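You operate a simulated robot arm through the tools that you are given. There is no shell and no other tool. Be economical: measure what you need, move in short steps, check, and stop when the job is done.

Carry out the task below with a simulated robot arm. There is one attempt and no reset: what you move stays moved.

## Task
Swap the clamped moulding for the one with brown ends.
Fine: the old one goes on the green mat; stop up to the new one, black knob at TIGHT.

It is judged by the outcome, as a careful person would: the job done as asked, and still so three seconds after it is handed in. It fails if anything else is knocked over, pushed out of place, dropped, spilled or broken.

## Robot
A 6-joint arm with a two-finger parallel gripper, fixed in place. Base frame: the origin is at the foot of the arm, x ahead of it, y to its left, z up; the work surface is at about z = 0. Lengths are in mm, angles in degrees, forces in N, time in s.
With the tool pointing down near the work surface it reaches from about 180 to 460 mm from the base axis. Its first joint turns from -70.0 to 70.0 degrees. Payload 1.9 kg.
The tool frame sits at the grasp point between the pads (the TCP): z along the fingers, y along the line on which they close. The tips reach 23 mm beyond it. The gripper opens to 94 mm. The fingers are 38 mm wide and 10 mm thick; the gripper's body (54 by 96 mm) begins 39 mm behind the TCP.
Orientation is that of the tool frame in the base frame, as [roll, pitch, yaw] about the fixed x, y, z axes, in that order (R = Rz(yaw) Ry(pitch) Rx(roll)). With the fingers straight down and closing along the base's y, the tool's x points along the base's -x, its y along +y and its z along -z.

## Interface
- The arm moves only by the tool drive_tool. Its argument "series" is a list of rows, each a list of 7 numbers: the shift along the tool's x, y, z in units of 25 mm (1.0 is 25 mm), then the turn, a rotation vector about the tool's x, y, z in units of 4 degrees (1.0 is 4 degrees), then the gripper command, from -1 (fully open) to 1 (shut), values between in proportion. In form: [[tx, ty, tz, wx, wy, wz, gripper], ...]. A call has 1 to 10 rows; each row shifts and turns the commanded pose from where the row before left it, along the tool's axes as they then stand. A call with a number of a shift or a turn outside -1 to 1 is refused whole. Each row takes 0.2 s and may step no farther than 50 mm and 8.6 degrees from the row before; otherwise, or with a gripper value out of range, the whole call is refused. A pose out of reach is approached as far as the arm can. The call stops where the force on the tool passes 70 N (or 10 N more than at its start, if that is more) or the arm is blocked; 0.2 s more then pass. Each finger travels about 108 mm/s and halts on what it meets, pressing with about 44 N; the grip force reading is that of the motor and also rises with nothing between the fingers. The clock runs only during rows and for 0.2 s after the last one: add rows that do not move to give the fingers time. The reply holds the time, the measured pose of the TCP, the force on the tool along the base axes, the opening and the grip force, in the units named above and with some noise.
- Cameras (640 x 400 px; columns grow to the right, rows downward): "scene" is fixed at [64.2, 314.7, 431.7]; the picture's right is [-0.71, -0.71, 0.00], its down [-0.35, 0.35, -0.87] and it looks along [0.61, -0.62, -0.49] (base axes); focal length 239 px, centre (320, 200). "wrist" rides on the gripper at [-39, 0, -44] in the tool frame; the picture's right is [0.00, -1.00, 0.00], its down [0.97, 0.00, -0.24] and it looks along [0.24, 0.00, 0.97] (tool axes); focal length 218 px, centre (320, 200).
- grab_frame(camera): a new picture of that camera. The clock stands still meanwhile.
- point_at(camera, pixels): for up to 12 pixels [column, row] of the newest picture of that camera ("zoom" is the newest enlarged one), the place [x, y, z] in the base frame of the surface seen there, good to about 3 mm. The clock stands still meanwhile.
- zoom(camera, box): a new picture of the part [left, top, right, bottom] of that camera's present view, enlarged. The clock stands still meanwhile.
- job_done(): hands the job in; it is judged then, once.

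Keep the steps short. Do not move on a guess: measure, check each grasp and each placing, and mend mistakes. In all there are 80 turns and 38 pictures (those below and enlarged ones count). Leave the gripper open and the arm clear of the work at the hand-in unless told otherwise, and finish with a single line.

The tools are called by a JSON object that holds its "method" and its "body". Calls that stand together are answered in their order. drive_tool: Moves the arm, as the interface text tells. Its arguments: {"type":"object","properties":{"series":{"type":"array","items":{"type":"array","items":{"type":"number"}}}},"required":["series"]} The other tools are called the same way: grab_frame (camera) takes a picture; point_at (camera, pixels) gives the place of the surface under pixels of a picture; zoom (camera, box) takes an enlarged picture of a part of a camera's view; job_done () hands the job in.

At the start:

```text
clock: 0.0
position: [275.0, 17.8, 333.2]
orientation: [180.0, 0.1, 179.9]
ft_force: [0.1, -0.3, -0.2]
grip_width: 93.9
grasp_force: 0.1
```

scene: 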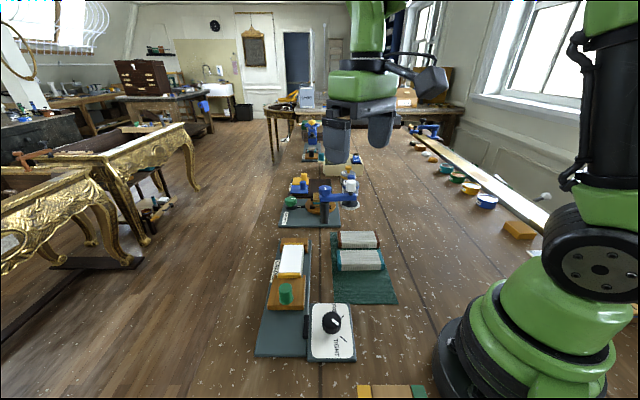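
wrist: 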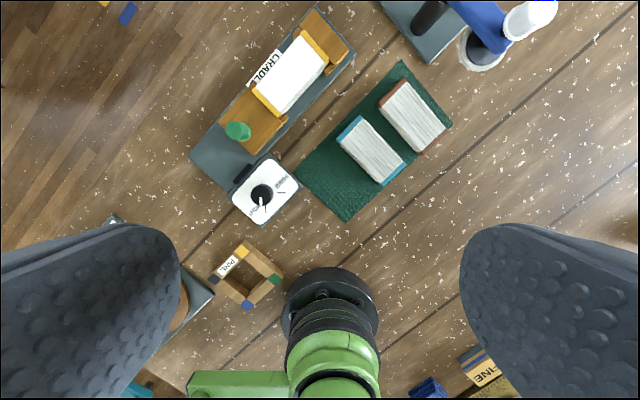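

I see a cradle with a white moulding, a dial, and a green mat with two mouldings. I'll enlarge both views to read the details.

{"method": "zoom", "body": {"camera": "wrist", "box": [180, 0, 460, 230]}}

{"method": "zoom", "body": {"camera": "scene", "box": [240, 220, 410, 370]}}

```text
1.74 times, centred on (320, 115) of wrist
```

zoom: 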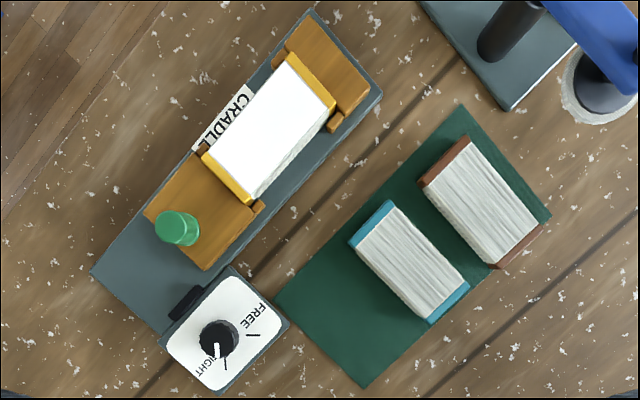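

```text
2.67 times, centred on (325, 295) of scene
```

zoom: 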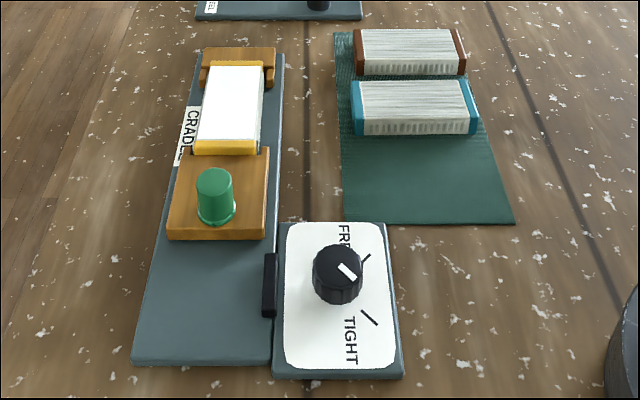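

The knob's white pointer looks to be at TIGHT. The stop with the green peg holds the yellow-ended moulding. I'll measure key points in the enlarged scene picture and the wrist picture.

{"method": "point_at", "body": {"camera": "zoom", "pixels": [[214, 178], [337, 258], [352, 274], [366, 258], [370, 318], [182, 225], [255, 225], [262, 165], [230, 105], [208, 65], [410, 100], [400, 45]]}}

{"method": "point_at", "body": {"camera": "wrist", "pixels": [[253, 91], [289, 115], [300, 33], [328, 62], [336, 138], [382, 184], [405, 163], [350, 116], [380, 103], [420, 152], [445, 128], [395, 80]]}}

{"method": "point_at", "body": {"camera": "wrist", "pixels": [[264, 190], [262, 205], [237, 130], [280, 200], [347, 220], [296, 174], [402, 62], [452, 122], [190, 157], [230, 194], [315, 8], [352, 55]]}}

```text
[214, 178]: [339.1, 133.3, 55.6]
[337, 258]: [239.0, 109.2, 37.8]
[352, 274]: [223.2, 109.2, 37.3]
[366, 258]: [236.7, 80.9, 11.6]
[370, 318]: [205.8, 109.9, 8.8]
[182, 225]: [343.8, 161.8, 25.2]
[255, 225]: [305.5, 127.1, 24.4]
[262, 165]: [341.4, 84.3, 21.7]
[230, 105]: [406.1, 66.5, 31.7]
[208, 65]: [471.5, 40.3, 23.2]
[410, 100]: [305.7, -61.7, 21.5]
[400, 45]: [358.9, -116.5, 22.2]
```

```text
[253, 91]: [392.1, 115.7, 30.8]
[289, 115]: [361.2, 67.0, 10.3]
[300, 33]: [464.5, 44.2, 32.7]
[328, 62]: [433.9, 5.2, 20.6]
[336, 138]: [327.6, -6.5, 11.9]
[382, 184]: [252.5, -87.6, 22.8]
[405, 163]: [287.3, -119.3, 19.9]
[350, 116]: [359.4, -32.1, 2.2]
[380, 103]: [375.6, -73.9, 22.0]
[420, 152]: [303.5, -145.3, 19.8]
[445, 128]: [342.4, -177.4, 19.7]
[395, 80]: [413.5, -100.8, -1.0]
```

```text
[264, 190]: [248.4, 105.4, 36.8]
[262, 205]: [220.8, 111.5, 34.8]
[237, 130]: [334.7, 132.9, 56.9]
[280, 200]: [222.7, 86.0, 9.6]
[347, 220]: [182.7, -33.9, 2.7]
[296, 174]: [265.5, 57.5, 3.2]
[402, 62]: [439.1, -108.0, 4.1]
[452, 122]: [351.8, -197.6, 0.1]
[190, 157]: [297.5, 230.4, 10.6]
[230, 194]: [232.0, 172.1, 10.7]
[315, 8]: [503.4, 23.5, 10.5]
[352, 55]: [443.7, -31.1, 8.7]
```

Cradle axis runs along (0.707, −0.707), call it u, with v = (0.707, 0.707) across it. The clamped moulding spans about u 195–298 and v 307–359. The knob is near (235, 108) and the peg near (335, 133). First I'll turn the tool so it closes along v, lowering a bit in free air.

{"method": "drive_tool", "body": {"series": [[0, 0, 0.4, 0, 0, 1, -1], [0, 0, 0.4, 0, 0, 1, -1], [0, 0, 0.4, 0, 0, 1, -1], [0, 0, 0.4, 0, 0, 1, -1], [0, 0, 0.4, 0, 0, 1, -1], [0, 0, 0.4, 0, 0, 1, -1], [0, 0, 0.4, 0, 0, 1, -1], [0, 0, 0.4, 0, 0, 1, -1], [0, 0, 0.4, 0, 0, 1, -1], [0, 0, 0.4, 0, 0, 1, -1]]}}

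```text
clock: 2.2
position: [272.8, 20.1, 233.1]
orientation: [180.0, 0.0, 139.9]
ft_force: [0.5, 0.3, 0.3]
grip_width: 94.0
grasp_force: 0.0
```

The turn worked. Next I'll finish it to yaw 135 and move over the knob at about z 150.

{"method": "drive_tool", "body": {"series": [[0, 0, 0, 0, 0, 1, -1], [0, 0, 0, 0, 0, 0.23, -1], [0.887, 0.35, 0.8, 0, 0, 0, -1], [0.887, 0.35, 0.8, 0, 0, 0, -1], [0.887, 0.35, 0.8, 0, 0, 0, -1], [0.887, 0.35, 0.8, 0, 0, 0, -1], [0, 0, 0, 0, 0, 0, -1]]}}

{"method": "grab_frame", "body": {"camera": "wrist"}}

```text
clock: 3.8
position: [236.8, 107.8, 154.9]
orientation: [-180.0, 0.1, 135.0]
ft_force: [1.0, -0.4, 1.1]
grip_width: 93.9
grasp_force: 0.0
```

```text
33 pictures are left
```

wrist: 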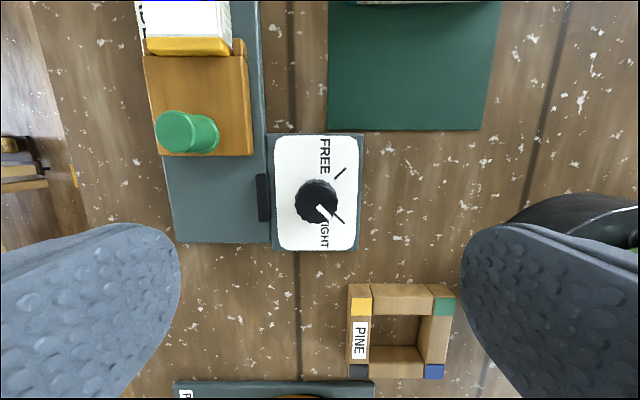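

I see the dial clearly: FREE tick near (340,172), TIGHT tick near (339,219), pointer toward lower right. I'll enlarge and measure it.

{"method": "zoom", "body": {"camera": "wrist", "box": [250, 125, 378, 255]}}

{"method": "point_at", "body": {"camera": "wrist", "pixels": [[316, 202], [297, 202], [337, 198], [316, 183], [334, 178], [345, 168], [343, 223], [263, 197], [400, 290], [360, 285], [187, 132], [216, 130]]}}

```text
3.08 times, centred on (314, 190) of wrist
```

zoom: 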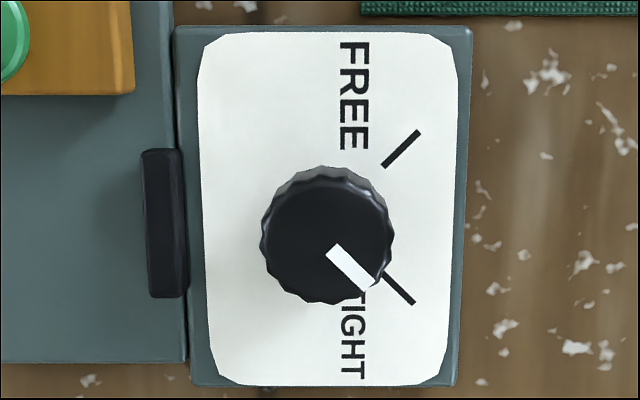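

```text
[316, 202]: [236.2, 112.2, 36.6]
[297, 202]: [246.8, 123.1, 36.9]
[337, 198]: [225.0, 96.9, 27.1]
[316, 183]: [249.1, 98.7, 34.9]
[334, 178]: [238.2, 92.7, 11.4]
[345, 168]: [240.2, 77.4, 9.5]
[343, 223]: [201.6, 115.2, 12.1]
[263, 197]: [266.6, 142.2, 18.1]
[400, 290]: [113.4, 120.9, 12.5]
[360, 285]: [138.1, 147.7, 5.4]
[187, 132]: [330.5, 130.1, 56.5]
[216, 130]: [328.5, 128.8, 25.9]
```

Knob centre is about u 88.5, v 245 with a diameter near 31 and its top at z 37; the ticks are 90° apart. The black block at v 289 means I should close partway to about 50 mm before lowering. I'll centre and descend to about z 60, then check.

{"method": "drive_tool", "body": {"series": [[0.1, 0.05, 0, 0, 0, 0, -0.06], [0, 0, 0, 0, 0, 0, -0.06], [0, 0, 0.95, 0, 0, 0, -0.06], [0, 0, 0.95, 0, 0, 0, -0.06], [0, 0, 0.95, 0, 0, 0, -0.06], [0, 0, 0.95, 0, 0, 0, -0.06], [0, 0, 0, 0, 0, 0, -0.06]]}}

{"method": "grab_frame", "body": {"camera": "wrist"}}

```text
clock: 5.4
position: [237.0, 107.8, 58.0]
orientation: [179.9, 0.0, 135.1]
ft_force: [-0.9, 0.3, 0.0]
grip_width: 49.9
grasp_force: 0.1
```

```text
31 pictures are left
```

wrist: 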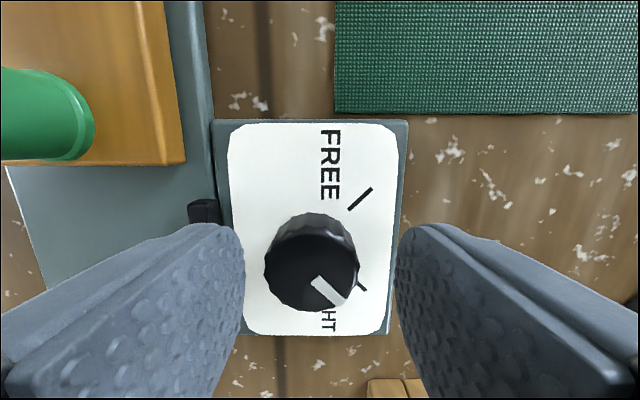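

The fingers straddle the knob, which sits slightly left of centre. I'll measure its edges.

{"method": "point_at", "body": {"camera": "wrist", "pixels": [[268, 266], [354, 264], [310, 240], [310, 302], [310, 270], [345, 300], [360, 200], [360, 285]]}}

```text
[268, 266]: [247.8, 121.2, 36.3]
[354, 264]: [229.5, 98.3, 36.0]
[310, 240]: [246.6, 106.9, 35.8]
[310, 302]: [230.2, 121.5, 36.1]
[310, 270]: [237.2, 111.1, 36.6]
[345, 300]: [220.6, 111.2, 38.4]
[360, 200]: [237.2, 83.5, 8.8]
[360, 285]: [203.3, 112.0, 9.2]
```

The knob centre is about u 88, v 246.4, so I shift about 3 mm each way, lower to z 38 and close on it.

{"method": "drive_tool", "body": {"series": [[0.13, 0.1, 0, 0, 0, 0, -0.06], [0, 0, 0.4, 0, 0, 0, -0.06], [0, 0, 0.4, 0, 0, 0, -0.06], [0, 0, 0, 0, 0, 0, 1], [0, 0, 0, 0, 0, 0, 1], [0, 0, 0, 0, 0, 0, 1]]}}

```text
clock: 6.8
position: [237.3, 113.5, 38.4]
orientation: [179.8, 0.1, 135.2]
ft_force: [11.8, 24.0, -5.2]
grip_width: 33.0
grasp_force: 45.6
```

The grip is on the knob (33 mm), with about 25 N of side force along +v. I'll relieve it with a small shift and read again.

{"method": "drive_tool", "body": {"series": [[0.02, 0.05, 0, 0, 0, 0, 1], [0, 0, 0, 0, 0, 0, 1]]}}

```text
clock: 7.4
position: [236.3, 113.7, 38.6]
orientation: [179.9, 0.0, 134.9]
ft_force: [7.6, -19.0, 35.3]
grip_width: 32.8
grasp_force: 45.5
```

Side force along v is gone, but there is now 35 N upward and some along u. I'll undo the u shift and lift a little.

{"method": "drive_tool", "body": {"series": [[-0.02, 0, -0.06, 0, 0, 0, 1], [0, 0, 0, 0, 0, 0, 1]]}}

{"method": "grab_frame", "body": {"camera": "wrist"}}

```text
clock: 8.0
position: [236.2, 112.4, 38.8]
orientation: [-179.9, -0.1, 135.1]
ft_force: [18.4, -27.5, -24.1]
grip_width: 32.9
grasp_force: 45.4
```

```text
30 pictures are left
```

wrist: 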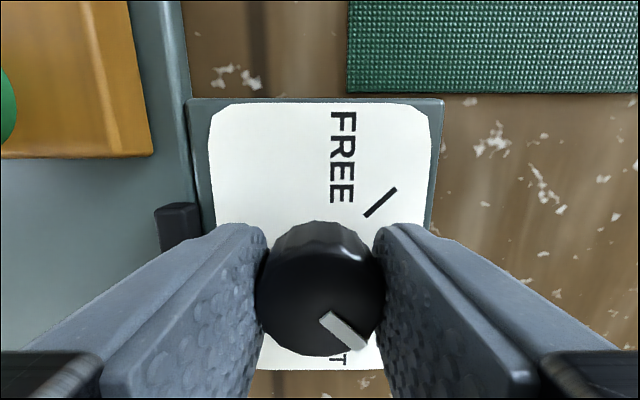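

The forces are small contact loads from a stiff arm, and the knob is well gripped. I'll start turning counter-clockwise toward FREE by 20° and read.

{"method": "drive_tool", "body": {"series": [[0, 0, 0.02, 0, 0, -1, 1], [0, 0, 0, 0, 0, -1, 1], [0, 0, 0, 0, 0, -1, 1], [0, 0, 0, 0, 0, -1, 1], [0, 0, 0, 0, 0, -1, 1]]}}

```text
clock: 9.2
position: [235.8, 112.4, 38.5]
orientation: [-179.9, -0.1, 155.1]
ft_force: [3.8, -43.9, 13.8]
grip_width: 33.1
grasp_force: 44.9
```

Turning works, but 44 N builds along −y, so I'll yield about 1 mm that way while continuing.

{"method": "drive_tool", "body": {"series": [[-0.015, -0.036, 0, 0, 0, 0, 1], [0, 0, 0, 0, 0, -1, 1], [0, 0, 0, 0, 0, -1, 1], [0, 0, 0, 0, 0, -1, 1], [0, 0, 0, 0, 0, -1, 1], [0, 0, 0, 0, 0, -1, 1]]}}

```text
clock: 10.6
position: [235.0, 113.2, 39.2]
orientation: [180.0, -0.1, 175.3]
ft_force: [-34.1, 40.1, 8.5]
grip_width: 32.8
grasp_force: 45.4
```

Now the force is (−34, 40); I yield half a millimetre that way and continue.

{"method": "drive_tool", "body": {"series": [[0.018, 0.022, 0, 0, 0, 0, 1], [0, 0, 0, 0, 0, -1, 1], [0, 0, 0, 0, 0, -1, 1], [0, 0, 0, 0, 0, -1, 1], [0, 0, 0, 0, 0, -1, 1], [0, 0, 0, 0, 0, -1, 1]]}}

{"method": "grab_frame", "body": {"camera": "wrist"}}

```text
clock: 12.0
position: [236.2, 112.3, 40.2]
orientation: [-179.9, -0.1, -164.9]
ft_force: [-14.2, 17.2, -38.0]
grip_width: 32.8
grasp_force: 44.8
```

```text
29 pictures are left
```

wrist: 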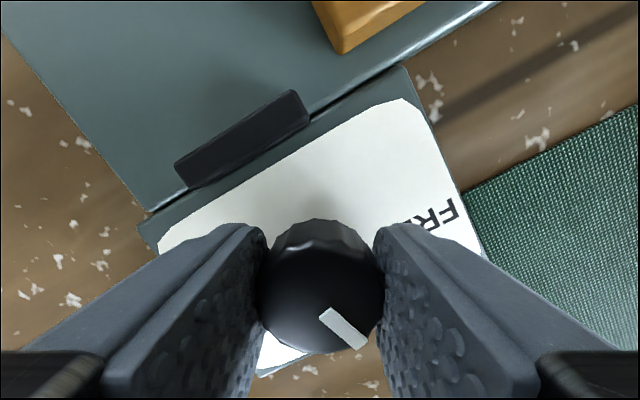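

The knob follows the fingers. I'll turn the remaining 30° to reach FREE.

{"method": "drive_tool", "body": {"series": [[0, 0, 0.03, 0, 0, 0, 1], [0, 0, 0, 0, 0, -1, 1], [0, 0, 0, 0, 0, -1, 1], [0, 0, 0, 0, 0, -1, 1], [0, 0, 0, 0, 0, -1, 1], [0, 0, 0, 0, 0, -1, 1], [0, 0, 0, 0, 0, -1, 1], [0, 0, 0, 0, 0, -1, 1], [0, 0, 0, 0, 0, -0.5, 1]]}}

```text
clock: 14.0
position: [236.4, 113.5, 37.2]
orientation: [-180.0, 0.1, -134.9]
ft_force: [-17.3, 15.7, 14.4]
grip_width: 32.9
grasp_force: 45.2
```

Now at yaw −135, a full 90°. I'll open to 50 mm, rise straight up, and look.

{"method": "drive_tool", "body": {"series": [[0, 0, 0, 0, 0, 0, -0.06], [0, 0, 0, 0, 0, 0, -0.06], [0, 0, -1, 0, 0, 0, -0.06], [0, 0, -1, 0, 0, 0, -0.06], [0, 0, -1, 0, 0, 0, -0.06], [0, 0, -1, 0, 0, 0, -0.06], [0, 0, 0, 0, 0, 0, -0.06]]}}

{"method": "zoom", "body": {"camera": "wrist", "box": [180, 50, 500, 250]}}

```text
clock: 15.6
position: [237.4, 112.0, 137.2]
orientation: [180.0, 0.0, -135.0]
ft_force: [0.1, -0.1, 0.8]
grip_width: 49.6
grasp_force: 0.0
```

```text
2.00 times, centred on (340, 150) of wrist
```

zoom: 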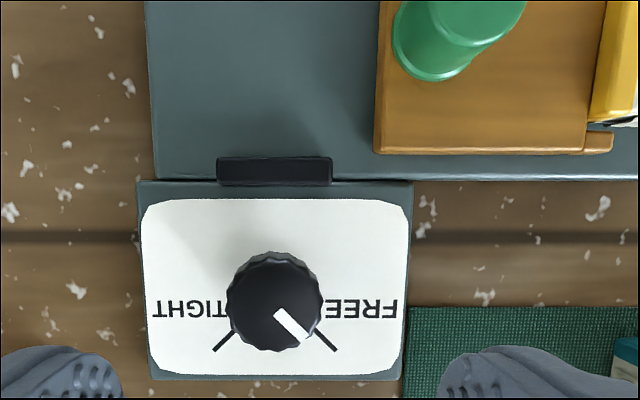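

The pointer now rests on FREE. Next I move over the green peg at (u≈142, v≈330), staying high, and measure.

{"method": "drive_tool", "body": {"series": [[-0.83, -0.53, 0, 0, 0, 0, -0.06], [-0.83, -0.53, 0, 0, 0, 0, -0.06], [-0.83, -0.53, 0, 0, 0, 0, -0.06], [-0.83, -0.53, 0, 0, 0, 0, -0.06], [0, 0, 0, 0, 0, 0, -0.06]]}}

{"method": "grab_frame", "body": {"camera": "wrist"}}

```text
clock: 16.8
position: [333.3, 133.2, 137.3]
orientation: [-180.0, 0.1, -134.9]
ft_force: [0.5, -1.3, -0.5]
grip_width: 49.7
grasp_force: 0.0
```

```text
27 pictures are left
```

wrist: 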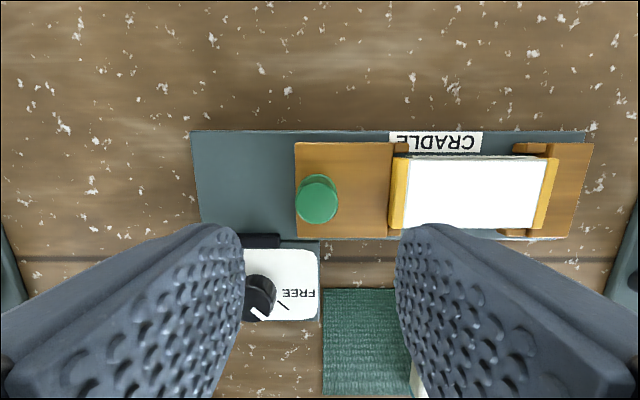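

The peg shows at (318,205) and the moulding between lips. I'll measure the peg, the stop block and lips, and the moulding.

{"method": "point_at", "body": {"camera": "wrist", "pixels": [[299, 207], [336, 207], [317, 222], [317, 188], [297, 146], [297, 234], [386, 150], [402, 150], [391, 232], [393, 190], [553, 190], [518, 148]]}}

{"method": "point_at", "body": {"camera": "wrist", "pixels": [[470, 154], [470, 228], [407, 154], [540, 228], [400, 228], [552, 158], [515, 234], [540, 234], [575, 190], [535, 150]]}}

{"method": "zoom", "body": {"camera": "wrist", "box": [370, 120, 610, 250]}}

```text
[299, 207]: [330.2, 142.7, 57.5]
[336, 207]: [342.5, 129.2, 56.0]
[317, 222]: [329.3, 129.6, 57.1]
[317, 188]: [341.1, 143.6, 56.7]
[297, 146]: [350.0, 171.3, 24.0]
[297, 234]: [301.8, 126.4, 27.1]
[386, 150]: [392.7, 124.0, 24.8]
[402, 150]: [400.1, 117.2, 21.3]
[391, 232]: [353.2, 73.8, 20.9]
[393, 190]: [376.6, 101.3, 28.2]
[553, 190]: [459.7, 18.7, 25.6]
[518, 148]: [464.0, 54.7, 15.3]
```

```text
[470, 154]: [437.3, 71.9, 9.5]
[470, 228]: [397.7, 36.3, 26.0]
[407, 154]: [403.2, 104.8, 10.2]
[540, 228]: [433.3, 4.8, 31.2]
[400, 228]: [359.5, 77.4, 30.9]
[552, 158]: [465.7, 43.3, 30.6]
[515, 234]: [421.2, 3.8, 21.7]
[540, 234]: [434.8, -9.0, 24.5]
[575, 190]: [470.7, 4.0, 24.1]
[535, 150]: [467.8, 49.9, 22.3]
```

```text
2.67 times, centred on (490, 185) of wrist
```

zoom: 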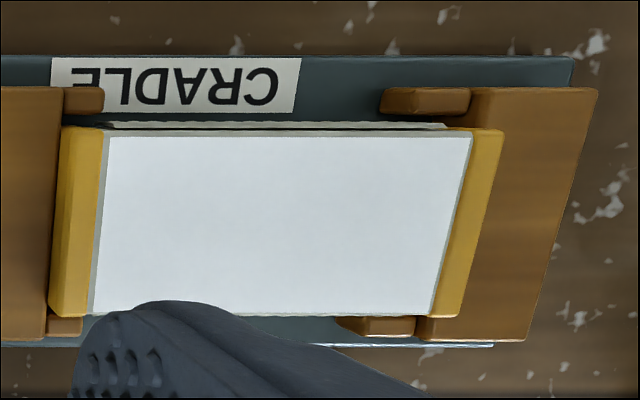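

Peg is at u 141.5, v 333, 18 mm across, top z 57. The block top is at 25. I'll go 3 mm further in v, lower to z 52 and close on the peg.

{"method": "drive_tool", "body": {"series": [[-0.13, 0, 0.85, 0, 0, 0, -0.06], [0, 0, 0.85, 0, 0, 0, -0.06], [0, 0, 0.85, 0, 0, 0, -0.06], [0, 0, 0.85, 0, 0, 0, -0.06], [0, 0, 0, 0, 0, 0, -0.06], [0, 0, 0, 0, 0, 0, 1], [0, 0, 0, 0, 0, 0, 1], [0, 0, 0, 0, 0, 0, 1]]}}

```text
clock: 18.6
position: [335.9, 139.2, 54.6]
orientation: [-180.0, 0.1, -134.9]
ft_force: [-2.0, 8.7, -10.1]
grip_width: 25.3
grasp_force: 45.0
```

The fingers are stopped at 25 mm on the peg. Now I slide the stop back along −u (tool +y) about 30 mm in small steps.

{"method": "drive_tool", "body": {"series": [[0, 0.1, 0, 0, 0, 0, 1], [0, 0.2, 0, 0, 0, 0, 1], [0, 0.3, 0, 0, 0, 0, 1], [0, 0.3, 0, 0, 0, 0, 1], [0, 0.3, 0, 0, 0, 0, 1], [0, 0, 0, 0, 0, 0, 1]]}}

{"method": "zoom", "body": {"camera": "scene", "box": [240, 220, 410, 370]}}

```text
clock: 20.0
position: [315.4, 160.4, 54.3]
orientation: [-179.8, 0.5, -134.9]
ft_force: [24.4, 24.4, 12.0]
grip_width: 25.1
grasp_force: 45.3
```

```text
2.67 times, centred on (325, 295) of scene
```

zoom: 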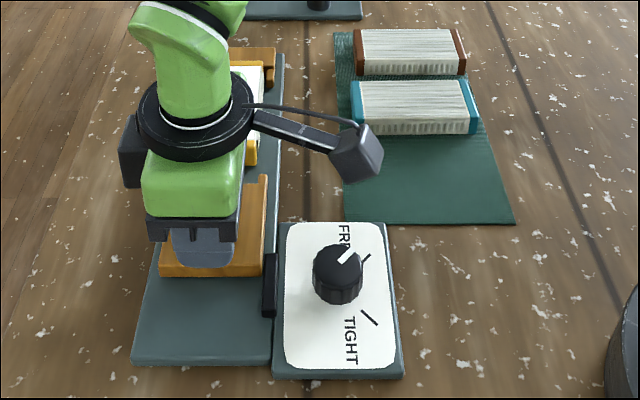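

The stop slid back and the moulding stayed in place. I'll release the peg and rise.

{"method": "drive_tool", "body": {"series": [[0, 0, 0, 0, 0, 0, -0.06], [0, 0, 0, 0, 0, 0, -0.06], [0, 0, -1, 0, 0, 1, -0.06], [0, 0, -1, 0, 0, 1, -0.06], [0, 0, -1, 0, 0, 1, -0.06], [0, 0, -1, 0, 0, 1, -0.06], [0, 0, -0.5, 0, 0, 1, -0.4], [0, 0, 0, 0, 0, 1, -0.4], [0, 0, 0, 0, 0, 1, -0.4], [0, 0, 0, 0, 0, 1, -0.4]]}}

{"method": "drive_tool", "body": {"series": [[0, 0, 0, 0, 0, 1, -0.4], [0, 0, 0, 0, 0, 1, -0.4], [0, 0, 0, 0, 0, 1, -0.4], [0, 0, 0, 0, 0, 1, -0.4], [0, 0, 0, 0, 0, 1, -0.4], [0, 0, 0, 0, 0, 1, -0.4], [0, 0, 0, 0, 0, 1, -0.4], [0, 0, 0, 0, 0, 1, -0.4], [0, 0, 0, 0, 0, 1, -0.4], [0, 0, 0, 0, 0, 1, -0.4]]}}

```text
clock: 22.2
position: [313.6, 157.8, 164.5]
orientation: [180.0, 0.1, -167.0]
ft_force: [0.3, 0.5, -0.3]
grip_width: 66.0
grasp_force: 0.0
```

```text
clock: 24.4
position: [313.5, 158.0, 165.7]
orientation: [-179.9, -0.1, 153.0]
ft_force: [-0.3, -0.2, -0.4]
grip_width: 65.7
grasp_force: 0.1
```

Next, the last 18° of turn, then 137 mm along u to above the moulding's middle.

{"method": "drive_tool", "body": {"series": [[0, 0, 0, 0, 0, 1, -0.4], [0, 0, 0, 0, 0, 1, -0.4], [0, 0, 0, 0, 0, 1, -0.4], [0, 0, 0, 0, 0, 1, -0.4], [-0.8, 0, 0, 0, 0, 0.5, -0.4], [-0.95, 0, 0, 0, 0, 0, -0.4], [-0.95, 0, 0, 0, 0, 0, -0.4], [-0.95, 0, 0, 0, 0, 0, -0.4], [-0.95, 0, 0, 0, 0, 0, -0.4], [-0.9, 0, 0, 0, 0, 0, -0.4]]}}

{"method": "grab_frame", "body": {"camera": "wrist"}}

```text
clock: 26.6
position: [411.7, 61.4, 164.6]
orientation: [-180.0, 0.1, 135.1]
ft_force: [0.1, 0.5, -0.3]
grip_width: 65.7
grasp_force: 0.0
```

```text
24 pictures are left
```

wrist: 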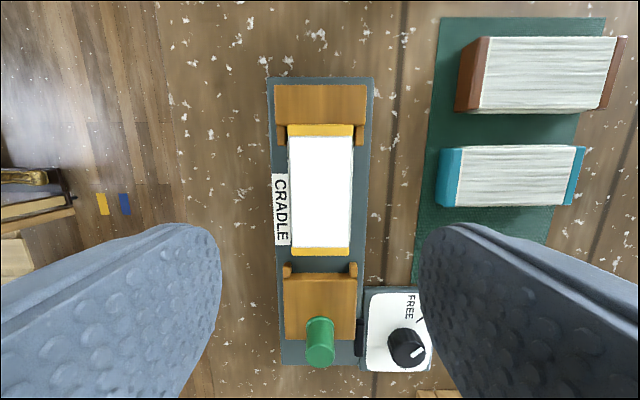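

The moulding is freed with a gap behind it. I'll measure its edges, the jaw faces and both mat mouldings from here.

{"method": "point_at", "body": {"camera": "wrist", "pixels": [[290, 190], [352, 190], [320, 128], [320, 252], [283, 140], [362, 140], [320, 118], [287, 268], [352, 266], [320, 275], [300, 100], [340, 100]]}}

{"method": "point_at", "body": {"camera": "wrist", "pixels": [[490, 42], [478, 108], [616, 44], [602, 105], [468, 72], [618, 72], [458, 150], [455, 203], [580, 150], [570, 202], [446, 20], [418, 255]]}}

{"method": "zoom", "body": {"camera": "wrist", "box": [250, 60, 410, 160]}}

```text
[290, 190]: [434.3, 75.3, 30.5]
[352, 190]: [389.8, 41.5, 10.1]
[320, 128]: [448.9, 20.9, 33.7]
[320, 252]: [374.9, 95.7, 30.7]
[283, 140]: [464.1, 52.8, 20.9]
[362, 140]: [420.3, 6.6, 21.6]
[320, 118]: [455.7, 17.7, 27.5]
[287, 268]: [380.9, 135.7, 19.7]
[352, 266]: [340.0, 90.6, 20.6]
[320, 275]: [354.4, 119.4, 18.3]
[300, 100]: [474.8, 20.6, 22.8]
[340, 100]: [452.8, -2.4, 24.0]
```

```text
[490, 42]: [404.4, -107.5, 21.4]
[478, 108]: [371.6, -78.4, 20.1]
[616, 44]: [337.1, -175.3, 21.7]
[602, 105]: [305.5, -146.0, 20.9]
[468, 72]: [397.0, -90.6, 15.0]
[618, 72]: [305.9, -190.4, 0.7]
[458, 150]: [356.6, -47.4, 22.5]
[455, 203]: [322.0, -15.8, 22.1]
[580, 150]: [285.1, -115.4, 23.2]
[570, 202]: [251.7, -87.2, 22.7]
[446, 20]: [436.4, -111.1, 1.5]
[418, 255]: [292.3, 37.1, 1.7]
```

```text
4.00 times, centred on (330, 110) of wrist
```

zoom: 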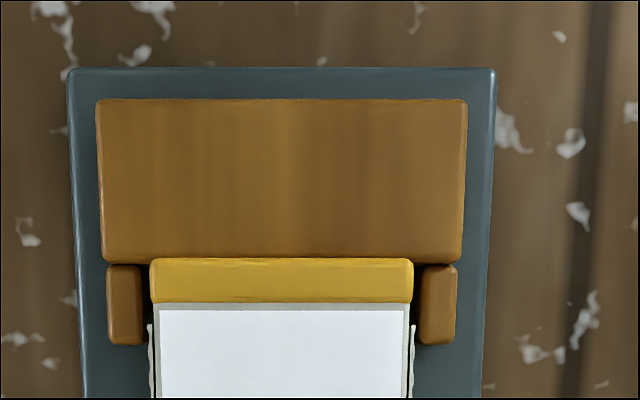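

The tool is centred over the moulding (u 248, v 334.5), whose top is at z 32 on a base at z 10. I'll lower to z 37, keeping 66 mm open, with no closing yet.

{"method": "drive_tool", "body": {"series": [[0, 0, 0.9, 0, 0, 0, -0.4], [0, 0, 0.9, 0, 0, 0, -0.4], [0, 0, 0.9, 0, 0, 0, -0.4], [0, 0, 0.9, 0, 0, 0, -0.4], [0, 0, 0.9, 0, 0, 0, -0.4], [0, 0, 0.6, 0, 0, 0, -0.4], [0, 0, 0, 0, 0, 0, -0.4]]}}

{"method": "grab_frame", "body": {"camera": "wrist"}}

```text
clock: 28.2
position: [412.6, 60.3, 37.2]
orientation: [180.0, 0.1, 135.0]
ft_force: [-0.2, 0.1, -0.2]
grip_width: 65.7
grasp_force: 0.1
```

```text
22 pictures are left
```

wrist: 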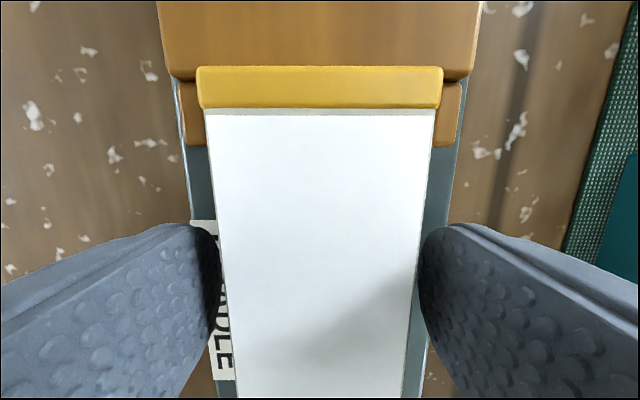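

The fingers straddle the moulding evenly. Closing now.

{"method": "drive_tool", "body": {"series": [[0, 0, 0, 0, 0, 0, 1], [0, 0, 0, 0, 0, 0, 1], [0, 0, 0, 0, 0, 0, 1]]}}

```text
clock: 29.0
position: [412.4, 61.9, 37.2]
orientation: [180.0, 0.0, 134.9]
ft_force: [-0.5, -0.6, 0.0]
grip_width: 49.1
grasp_force: 43.9
```

Gripped at 49 mm. I'll back off 3 mm from the far jaw and lift straight up.

{"method": "drive_tool", "body": {"series": [[0, 0, -0.1, 0, 0, 0, 1], [0.12, 0, -0.2, 0, 0, 0, 1], [0, 0, -0.5, 0, 0, 0, 1], [0, 0, -0.9, 0, 0, 0, 1], [0, 0, -0.9, 0, 0, 0, 1], [0, 0, -0.9, 0, 0, 0, 1], [0, 0, -0.9, 0, 0, 0, 1], [0, 0, 0, 0, 0, 0, 1]]}}

{"method": "grab_frame", "body": {"camera": "scene"}}

```text
clock: 30.8
position: [410.9, 63.6, 149.7]
orientation: [179.9, 0.0, 135.1]
ft_force: [-0.2, -0.7, -0.2]
grip_width: 49.4
grasp_force: 44.0
```

```text
21 pictures are left
```

scene: 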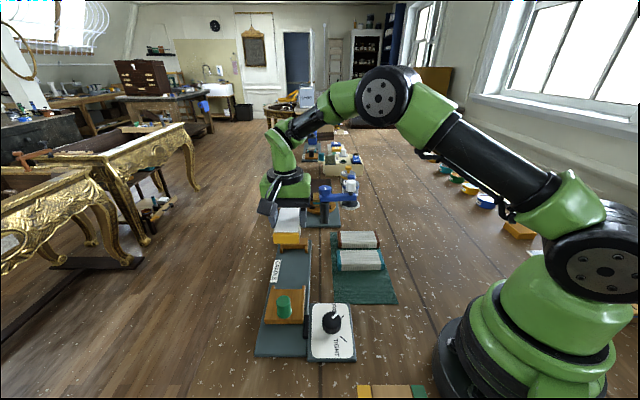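

The moulding is lifted cleanly. Before travelling I'll locate the blue stand next to the work area.

{"method": "point_at", "body": {"camera": "scene", "pixels": [[324, 190], [348, 180], [335, 200], [353, 203], [340, 224], [282, 224], [324, 215], [352, 240], [285, 296]]}}

```text
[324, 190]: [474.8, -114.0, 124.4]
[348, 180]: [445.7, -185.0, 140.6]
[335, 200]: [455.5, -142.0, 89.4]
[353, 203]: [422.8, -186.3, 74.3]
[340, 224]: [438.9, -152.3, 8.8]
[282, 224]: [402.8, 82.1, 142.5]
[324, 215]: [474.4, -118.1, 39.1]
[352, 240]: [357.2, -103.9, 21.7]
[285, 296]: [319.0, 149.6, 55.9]
```

The stand is at u ≥ 415, clear of my paths. Now I'll rotate the held moulding by 90° at this height (two calls), so it will lie parallel to the others on the mat's free end.

{"method": "drive_tool", "body": {"series": [[0, 0, 0, 0, 0, -1, 1], [0, 0, 0, 0, 0, -1, 1], [0, 0, 0, 0, 0, -1, 1], [0, 0, 0, 0, 0, -1, 1], [0, 0, 0, 0, 0, -1, 1], [0, 0, 0, 0, 0, -1, 1], [0, 0, 0, 0, 0, -1, 1], [0, 0, 0, 0, 0, -1, 1], [0, 0, 0, 0, 0, -1, 1], [0, 0, 0, 0, 0, -1, 1]]}}

{"method": "drive_tool", "body": {"series": [[0, 0, 0, 0, 0, -1, 1], [0, 0, 0, 0, 0, -1, 1], [0, 0, 0, 0, 0, -1, 1], [0, 0, 0, 0, 0, -1, 1], [0, 0, 0, 0, 0, -1, 1], [0, 0, 0, 0, 0, -1, 1], [0, 0, 0, 0, 0, -1, 1], [0, 0, 0, 0, 0, -1, 1], [0, 0, 0, 0, 0, -1, 1], [0, 0, 0, 0, 0, -1, 1]]}}

{"method": "drive_tool", "body": {"series": [[0, 0, 0, 0, 0, -1, 1], [0, 0, 0, 0, 0, -1, 1], [0, 0, 0, 0, 0, -0.5, 1], [0.95, 0.32, 0, 0, 0, 0, 1], [0.95, 0.32, 0, 0, 0, 0, 1], [0.95, 0.32, 0, 0, 0, 0, 1], [0.95, 0.32, 0, 0, 0, 0, 1], [0.95, 0.32, 0, 0, 0, 0, 1], [0.95, 0.32, 0, 0, 0, 0, 1], [0.95, 0.32, 0, 0, 0, 0, 1]]}}

{"method": "grab_frame", "body": {"camera": "wrist"}}

```text
clock: 33.0
position: [410.8, 62.2, 148.6]
orientation: [-179.9, 0.0, 175.1]
ft_force: [0.2, 0.4, -1.1]
grip_width: 49.0
grasp_force: 44.2
```

```text
clock: 35.2
position: [408.9, 63.3, 147.7]
orientation: [180.0, 0.0, -144.8]
ft_force: [0.9, 0.5, -0.4]
grip_width: 49.2
grasp_force: 43.7
```

```text
clock: 37.4
position: [254.2, -15.7, 148.4]
orientation: [-180.0, 0.0, -134.9]
ft_force: [-0.3, 0.1, -1.2]
grip_width: 49.2
grasp_force: 43.7
```

```text
20 pictures are left
```

wrist: 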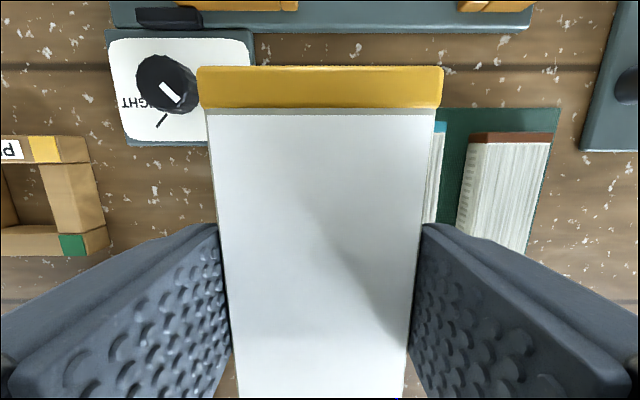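

I'm over the mat's free end (u 191, v 169). The moulding's bottom is about 27 mm below the TCP, so touchdown should be near z 29. I'll lower to about z 31.

{"method": "drive_tool", "body": {"series": [[0, 0, 0.94, 0, 0, 0, 1], [0, 0, 0.94, 0, 0, 0, 1], [0, 0, 0.94, 0, 0, 0, 1], [0, 0, 0.94, 0, 0, 0, 1], [0, 0, 0.7, 0, 0, 0, 1], [0, 0, 0.24, 0, 0, 0, 1], [0, 0, 0, 0, 0, 0, 1]]}}

{"method": "drive_tool", "body": {"series": [[0, 0, 0.04, 0, 0, 0, 1], [0, 0, 0.04, 0, 0, 0, 1], [0, 0, 0, 0, 0, 0, 1]]}}

```text
clock: 39.0
position: [250.5, -16.0, 30.1]
orientation: [-180.0, 0.1, -134.9]
ft_force: [0.6, 0.2, -0.1]
grip_width: 49.1
grasp_force: 44.1
```

```text
clock: 39.8
position: [251.5, -15.8, 29.1]
orientation: [180.0, 0.0, -134.9]
ft_force: [-0.1, -0.2, -0.6]
grip_width: 49.2
grasp_force: 43.9
```

No contact yet; I'll keep lowering in 1 mm steps.

{"method": "drive_tool", "body": {"series": [[0, 0, 0.04, 0, 0, 0, 1], [0, 0, 0, 0, 0, 0, 1]]}}

{"method": "drive_tool", "body": {"series": [[0, 0, 0.04, 0, 0, 0, 1], [0, 0, 0, 0, 0, 0, 1]]}}

```text
clock: 40.4
position: [251.6, -16.0, 27.0]
orientation: [180.0, 0.0, -135.0]
ft_force: [-0.4, 0.3, -0.1]
grip_width: 49.2
grasp_force: 43.9
```

```text
clock: 41.0
position: [251.4, -16.1, 26.5]
orientation: [180.0, 0.0, -134.9]
ft_force: [-3.4, 6.0, 23.6]
grip_width: 49.5
grasp_force: 43.7
```

Touchdown: 24 N upward. I'll release gently to 60 mm, which stays clear of the blue moulding, then rise and look.

{"method": "drive_tool", "body": {"series": [[0, 0, 0, 0, 0, 0, -0.27], [0, 0, 0, 0, 0, 0, -0.27], [0, 0, -0.5, 0, 0, 0, -0.27], [0, 0, -1, 0, 0, 0, -0.27], [0, 0, -1, 0, 0, 0, -0.27], [0, 0, -1, 0, 0, 0, -0.27], [0, 0, -1, 0, 0, 0, -0.27], [0, 0, -0.5, 0, 0, 0, -0.27], [0, 0, 0, 0, 0, 0, -0.27]]}}

{"method": "grab_frame", "body": {"camera": "wrist"}}

```text
clock: 43.0
position: [251.1, -13.2, 152.1]
orientation: [180.0, 0.0, -134.9]
ft_force: [0.6, -1.2, -0.4]
grip_width: 59.5
grasp_force: 0.0
```

```text
19 pictures are left
```

wrist: 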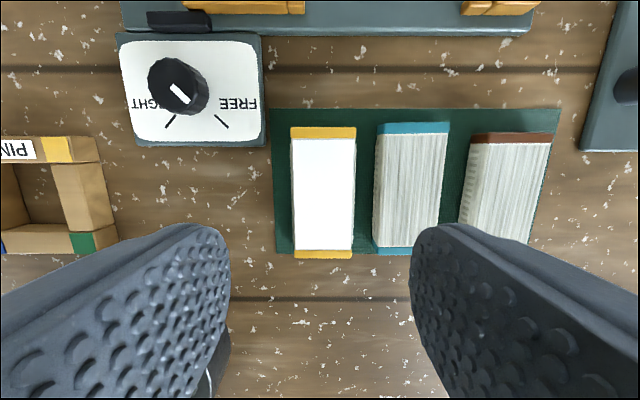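

The old moulding sits on the mat next to the blue one. I'll check its edges against the mat, and measure the brown one.

{"method": "point_at", "body": {"camera": "wrist", "pixels": [[323, 130], [323, 256], [292, 190], [354, 190], [280, 252], [280, 112], [372, 253], [510, 136], [472, 190], [545, 150], [465, 225], [376, 190]]}}

```text
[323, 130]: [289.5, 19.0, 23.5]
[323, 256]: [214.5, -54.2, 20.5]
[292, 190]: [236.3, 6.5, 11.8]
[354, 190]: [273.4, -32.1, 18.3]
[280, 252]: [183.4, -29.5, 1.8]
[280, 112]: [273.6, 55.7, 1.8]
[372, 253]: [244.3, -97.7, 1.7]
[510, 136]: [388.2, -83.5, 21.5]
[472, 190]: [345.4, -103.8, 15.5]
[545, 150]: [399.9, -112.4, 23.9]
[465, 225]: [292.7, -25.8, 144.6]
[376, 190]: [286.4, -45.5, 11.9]
```

The old moulding is wholly on the mat (v 113–218 within 109–233). Next I move 153 mm along u to above the brown-ended one.

{"method": "drive_tool", "body": {"series": [[0, -0.875, 0, 0, 0, 0, -0.27], [0, -0.875, 0, 0, 0, 0, -0.27], [0, -0.875, 0, 0, 0, 0, -0.27], [0, -0.875, 0, 0, 0, 0, -0.27], [0, -0.875, 0, 0, 0, 0, -0.27], [0, -0.875, 0, 0, 0, 0, -0.27], [0.08, -0.875, 0, 0, 0, 0, -0.27], [0, 0, 0, 0, 0, 0, -0.27]]}}

{"method": "grab_frame", "body": {"camera": "wrist"}}

```text
clock: 44.8
position: [357.9, -127.2, 152.9]
orientation: [179.9, 0.1, -134.8]
ft_force: [-0.9, 0.3, 1.0]
grip_width: 59.8
grasp_force: 0.1
```

```text
18 pictures are left
```

wrist: 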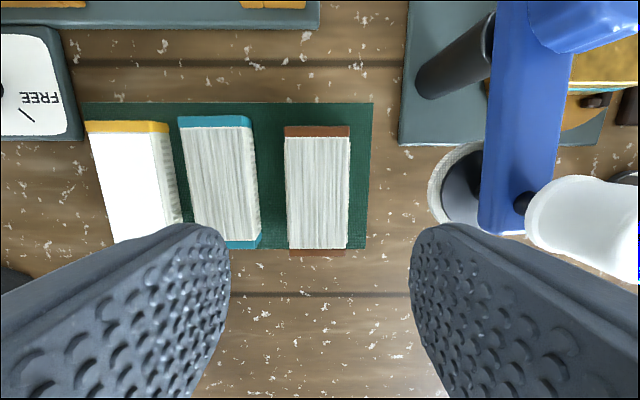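

Brown moulding is at (317,190). I'll measure its edges, the gap on its left, and the blue stand's nearest parts.

{"method": "point_at", "body": {"camera": "wrist", "pixels": [[287, 190], [348, 190], [317, 130], [317, 254], [290, 145], [292, 235], [262, 210], [485, 200], [440, 185], [500, 225], [348, 145], [346, 235]]}}

{"method": "zoom", "body": {"camera": "wrist", "box": [240, 95, 400, 265]}}

```text
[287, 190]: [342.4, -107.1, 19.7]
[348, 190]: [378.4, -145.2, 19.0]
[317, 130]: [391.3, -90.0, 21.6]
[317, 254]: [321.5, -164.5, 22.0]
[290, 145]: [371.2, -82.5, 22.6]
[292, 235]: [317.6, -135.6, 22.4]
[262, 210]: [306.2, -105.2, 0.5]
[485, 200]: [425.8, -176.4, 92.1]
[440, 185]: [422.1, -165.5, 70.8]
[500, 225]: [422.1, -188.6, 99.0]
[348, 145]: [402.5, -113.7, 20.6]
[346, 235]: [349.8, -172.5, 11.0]
```

```text
2.35 times, centred on (320, 180) of wrist
```

zoom: 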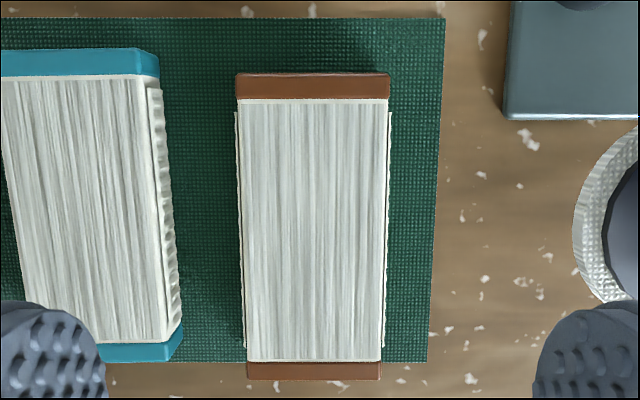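

The brown one's centre is about u 343.5, v 162, right beneath the TCP, and the stand is 25 mm clear of the gripper body. Lowering to z 28.5.

{"method": "drive_tool", "body": {"series": [[0, 0, 0.95, 0, 0, 0, -0.27], [0, 0, 0.95, 0, 0, 0, -0.27], [0, 0, 0.95, 0, 0, 0, -0.27], [0, 0, 0.95, 0, 0, 0, -0.27], [0, 0, 0.7, 0, 0, 0, -0.27], [0, 0, 0.45, 0, 0, 0, -0.27], [0, 0, 0, 0, 0, 0, -0.27]]}}

{"method": "grab_frame", "body": {"camera": "wrist"}}

```text
clock: 46.4
position: [359.9, -126.0, 26.4]
orientation: [-179.8, 0.0, -134.9]
ft_force: [0.1, 0.2, 0.2]
grip_width: 59.8
grasp_force: 0.1
```

```text
16 pictures are left
```

wrist: 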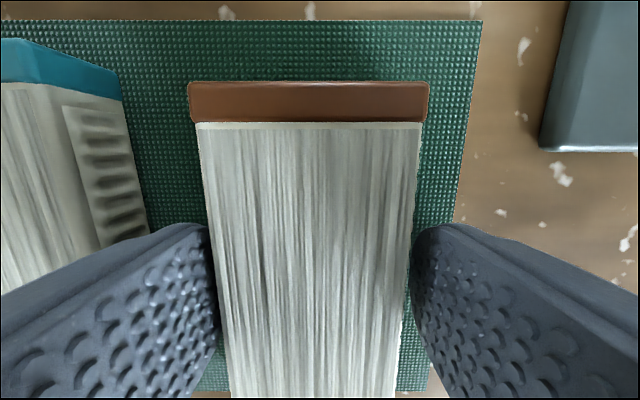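

The fingers straddle the brown moulding, which is about 2 mm left of centre. I'll shift by that, raise 1 mm, and close.

{"method": "drive_tool", "body": {"series": [[0, 0.08, -0.04, 0, 0, 0, -0.27], [0, 0, 0, 0, 0, 0, 1], [0, 0, 0, 0, 0, 0, 1], [0, 0, 0, 0, 0, 0, 1]]}}

```text
clock: 47.4
position: [359.4, -124.4, 27.1]
orientation: [-180.0, 0.0, -134.9]
ft_force: [0.2, -0.4, 0.6]
grip_width: 49.1
grasp_force: 43.6
```

Gripped at 49 mm. Lifting straight up to about 150.

{"method": "drive_tool", "body": {"series": [[0, 0, -0.3, 0, 0, 0, 1], [0, 0, -0.9, 0, 0, 0, 1], [0, 0, -1, 0, 0, 0, 1], [0, 0, -1, 0, 0, 0, 1], [0, 0, -1, 0, 0, 0, 1], [0, 0, -0.8, 0, 0, 0, 1], [0, 1, 0, 0, 0, 0, 1], [0, 1, 0, 0, 0, 0, 1], [0, 1, 0, 0, 0, 0, 1], [0, 1, 0, 0, 0, 0, 1]]}}

{"method": "grab_frame", "body": {"camera": "wrist"}}

```text
clock: 49.6
position: [286.0, -52.4, 151.5]
orientation: [-180.0, 0.0, -134.8]
ft_force: [0.4, -0.2, -0.5]
grip_width: 49.1
grasp_force: 43.7
```

```text
15 pictures are left
```

wrist: 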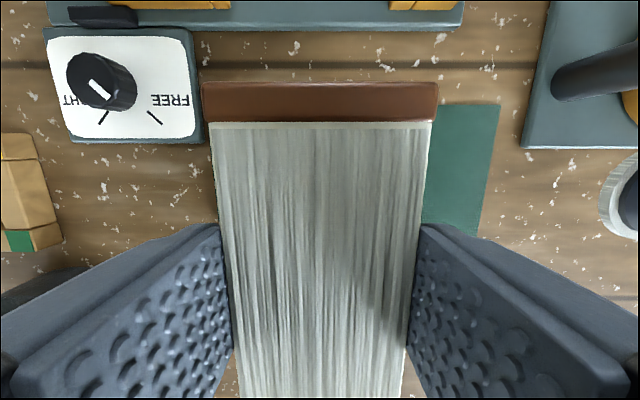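

Held firmly. I'll measure where its ends lie relative to the TCP, and start the 90° turn back.

{"method": "point_at", "body": {"camera": "wrist", "pixels": [[320, 85], [320, 100], [215, 100], [425, 100], [320, 118]]}}

{"method": "drive_tool", "body": {"series": [[0, 0, 0, 0, 0, 1, 1], [0, 0, 0, 0, 0, 1, 1], [0, 0, 0, 0, 0, 1, 1], [0, 0, 0, 0, 0, 1, 1], [0, 0, 0, 0, 0, 1, 1], [0, 0, 0, 0, 0, 1, 1], [0, 0, 0, 0, 0, 1, 1], [0, 0, 0, 0, 0, 1, 1], [0, 0, 0, 0, 0, 1, 1], [0, 0, 0, 0, 0, 1, 1]]}}

{"method": "drive_tool", "body": {"series": [[0, 0, 0, 0, 0, 1, 1], [0, 0, 0, 0, 0, 1, 1], [0, 0, 0, 0, 0, 1, 1], [0, 0, 0, 0, 0, 1, 1], [0, 0, 0, 0, 0, 1, 1], [0, 0, 0, 0, 0, 1, 1], [0, 0, 0, 0, 0, 1, 1], [0, 0, 0, 0, 0, 1, 1], [0, 0, 0, 0, 0, 1, 1], [0, 0, 0, 0, 0, 1, 1]]}}

```text
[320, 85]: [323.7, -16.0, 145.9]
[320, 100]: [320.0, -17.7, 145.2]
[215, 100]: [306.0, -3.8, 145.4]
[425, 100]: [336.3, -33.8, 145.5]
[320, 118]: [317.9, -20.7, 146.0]
```

```text
clock: 51.8
position: [286.7, -51.8, 151.5]
orientation: [180.0, 0.0, -174.9]
ft_force: [-0.2, 0.1, -1.2]
grip_width: 49.1
grasp_force: 43.5
```

```text
clock: 54.0
position: [286.1, -53.4, 153.5]
orientation: [179.9, 0.0, 145.0]
ft_force: [0.0, -0.4, -0.9]
grip_width: 49.0
grasp_force: 44.2
```

Its leading end is about 52.5 mm beyond the TCP. The far jaw face is near u 304 and the jaw's centre is v 335. I'll finish the turn and travel to u 247, v 335.

{"method": "drive_tool", "body": {"series": [[0, 0, 0, 0, 0, 1, 1], [0, 0, 0, 0, 0, 1, 1], [0, 0, 0, 0, 0, 0.5, 1], [-0.04, 0.974, 0, 0, 0, 0, 1], [-0.04, 0.974, 0, 0, 0, 0, 1], [-0.04, 0.974, 0, 0, 0, 0, 1], [-0.04, 0.974, 0, 0, 0, 0, 1], [-0.04, 0.974, 0, 0, 0, 0, 1], [-0.04, 0.974, 0, 0, 0, 0, 1], [-0.04, 0.974, 0, 0, 0, 0, 1]]}}

{"method": "drive_tool", "body": {"series": [[0, 0, 0.9, 0, 0, 0, 1], [0, 0, 0.9, 0, 0, 0, 1], [0, 0, 0.9, 0, 0, 0, 1], [0, 0, 0, 0, 0, 0, 1]]}}

{"method": "grab_frame", "body": {"camera": "wrist"}}

```text
clock: 56.2
position: [411.6, 63.0, 152.3]
orientation: [180.0, 0.1, 135.1]
ft_force: [0.6, 0.4, -1.3]
grip_width: 49.2
grasp_force: 44.2
```

```text
clock: 57.2
position: [412.7, 62.2, 85.8]
orientation: [-180.0, 0.0, 135.2]
ft_force: [-0.3, -0.3, -0.8]
grip_width: 48.9
grasp_force: 43.9
```

```text
14 pictures are left
```

wrist: 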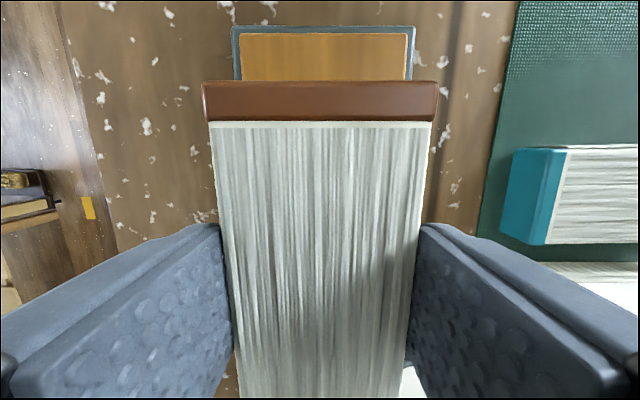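

Held piece is ahead of the jaw with about 4 mm to spare; the jaw looks about 1–2 mm right of centre. I'll measure the jaw edges and the cap edges here.

{"method": "point_at", "body": {"camera": "wrist", "pixels": [[242, 60], [407, 60], [244, 40], [404, 40], [206, 100], [434, 100], [320, 85], [236, 60], [412, 60]]}}

```text
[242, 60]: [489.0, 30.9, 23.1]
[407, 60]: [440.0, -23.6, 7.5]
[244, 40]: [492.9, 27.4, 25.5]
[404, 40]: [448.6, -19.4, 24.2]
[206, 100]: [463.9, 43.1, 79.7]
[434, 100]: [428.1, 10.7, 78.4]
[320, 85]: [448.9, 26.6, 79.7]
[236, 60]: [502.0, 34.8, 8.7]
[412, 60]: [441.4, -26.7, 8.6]
```

Both estimates put it within about 1 mm of the jaw centre; lip clearance is about 3 mm. I'll lower to about z 40, then by small steps.

{"method": "drive_tool", "body": {"series": [[0, 0, 0.6, 0, 0, 0, 1], [0, 0, 0.6, 0, 0, 0, 1], [0, 0, 0.4, 0, 0, 0, 1], [0, 0, 0.2, 0, 0, 0, 1], [0, 0, 0, 0, 0, 0, 1]]}}

{"method": "grab_frame", "body": {"camera": "wrist"}}

```text
clock: 58.4
position: [411.4, 61.1, 40.1]
orientation: [-179.9, 0.0, 135.2]
ft_force: [-0.3, 1.0, -1.4]
grip_width: 49.0
grasp_force: 44.1
```

```text
13 pictures are left
```

wrist: 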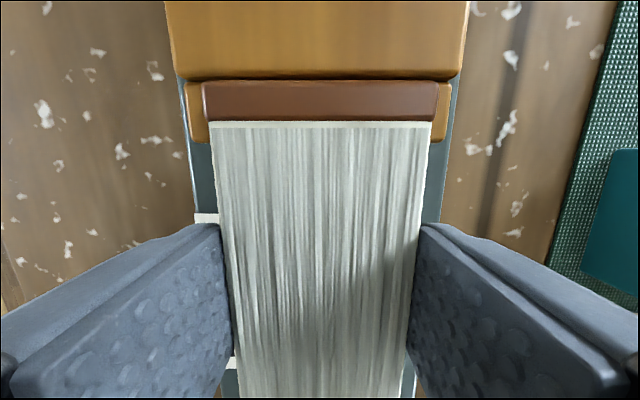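

Well centred between the lips (187–452 against the cap's 202–438). Lowering in small steps to contact.

{"method": "drive_tool", "body": {"series": [[0, 0, 0.04, 0, 0, 0, 1], [0, 0, 0.04, 0, 0, 0, 1], [0, 0, 0.04, 0, 0, 0, 1], [0, 0, 0, 0, 0, 0, 1]]}}

{"method": "drive_tool", "body": {"series": [[0, 0, 0.03, 0, 0, 0, 1], [0, 0, 0, 0, 0, 0, 1]]}}

```text
clock: 59.4
position: [412.0, 62.6, 37.8]
orientation: [179.9, 0.0, 135.2]
ft_force: [-2.4, -2.8, 12.0]
grip_width: 48.8
grasp_force: 43.8
```

```text
clock: 60.0
position: [412.9, 62.7, 38.4]
orientation: [179.9, 0.0, 135.1]
ft_force: [-4.5, -4.9, 19.5]
grip_width: 49.0
grasp_force: 44.0
```

It's on the base. Now I nudge it toward the far jaw in 1 mm steps, watching for a push-back along −u.

{"method": "drive_tool", "body": {"series": [[-0.04, 0, -0.02, 0, 0, 0, 1], [-0.04, 0, 0, 0, 0, 0, 1], [0, 0, 0, 0, 0, 0, 1]]}}

{"method": "drive_tool", "body": {"series": [[-0.04, 0, 0, 0, 0, 0, 1], [0, 0, 0, 0, 0, 0, 1]]}}

```text
clock: 60.8
position: [412.2, 62.8, 37.6]
orientation: [179.9, 0.0, 135.1]
ft_force: [-0.7, 4.8, 10.5]
grip_width: 49.0
grasp_force: 43.9
```

```text
clock: 61.4
position: [413.3, 59.7, 37.6]
orientation: [179.9, -0.1, 135.1]
ft_force: [-2.0, 5.5, 16.5]
grip_width: 49.0
grasp_force: 43.6
```

Only sliding friction so far; continuing.

{"method": "drive_tool", "body": {"series": [[-0.04, 0, 0, 0, 0, 0, 1], [0, 0, 0, 0, 0, 0, 1]]}}

{"method": "drive_tool", "body": {"series": [[-0.03, 0, 0, 0, 0, 0, 1], [0, 0, 0, 0, 0, 0, 1]]}}

{"method": "grab_frame", "body": {"camera": "wrist"}}

```text
clock: 62.0
position: [414.9, 60.6, 37.6]
orientation: [179.9, -0.1, 135.0]
ft_force: [-11.3, 7.1, 37.4]
grip_width: 48.9
grasp_force: 44.2
```

```text
clock: 62.6
position: [414.7, 60.5, 37.3]
orientation: [-179.9, -0.1, 135.0]
ft_force: [-21.7, 18.2, 40.2]
grip_width: 48.7
grasp_force: 43.9
```

```text
12 pictures are left
```

wrist: 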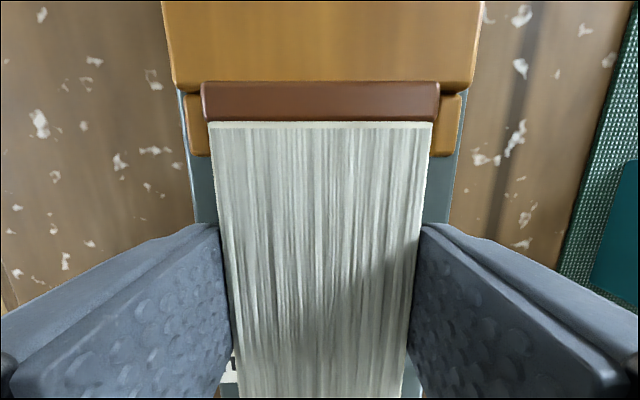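

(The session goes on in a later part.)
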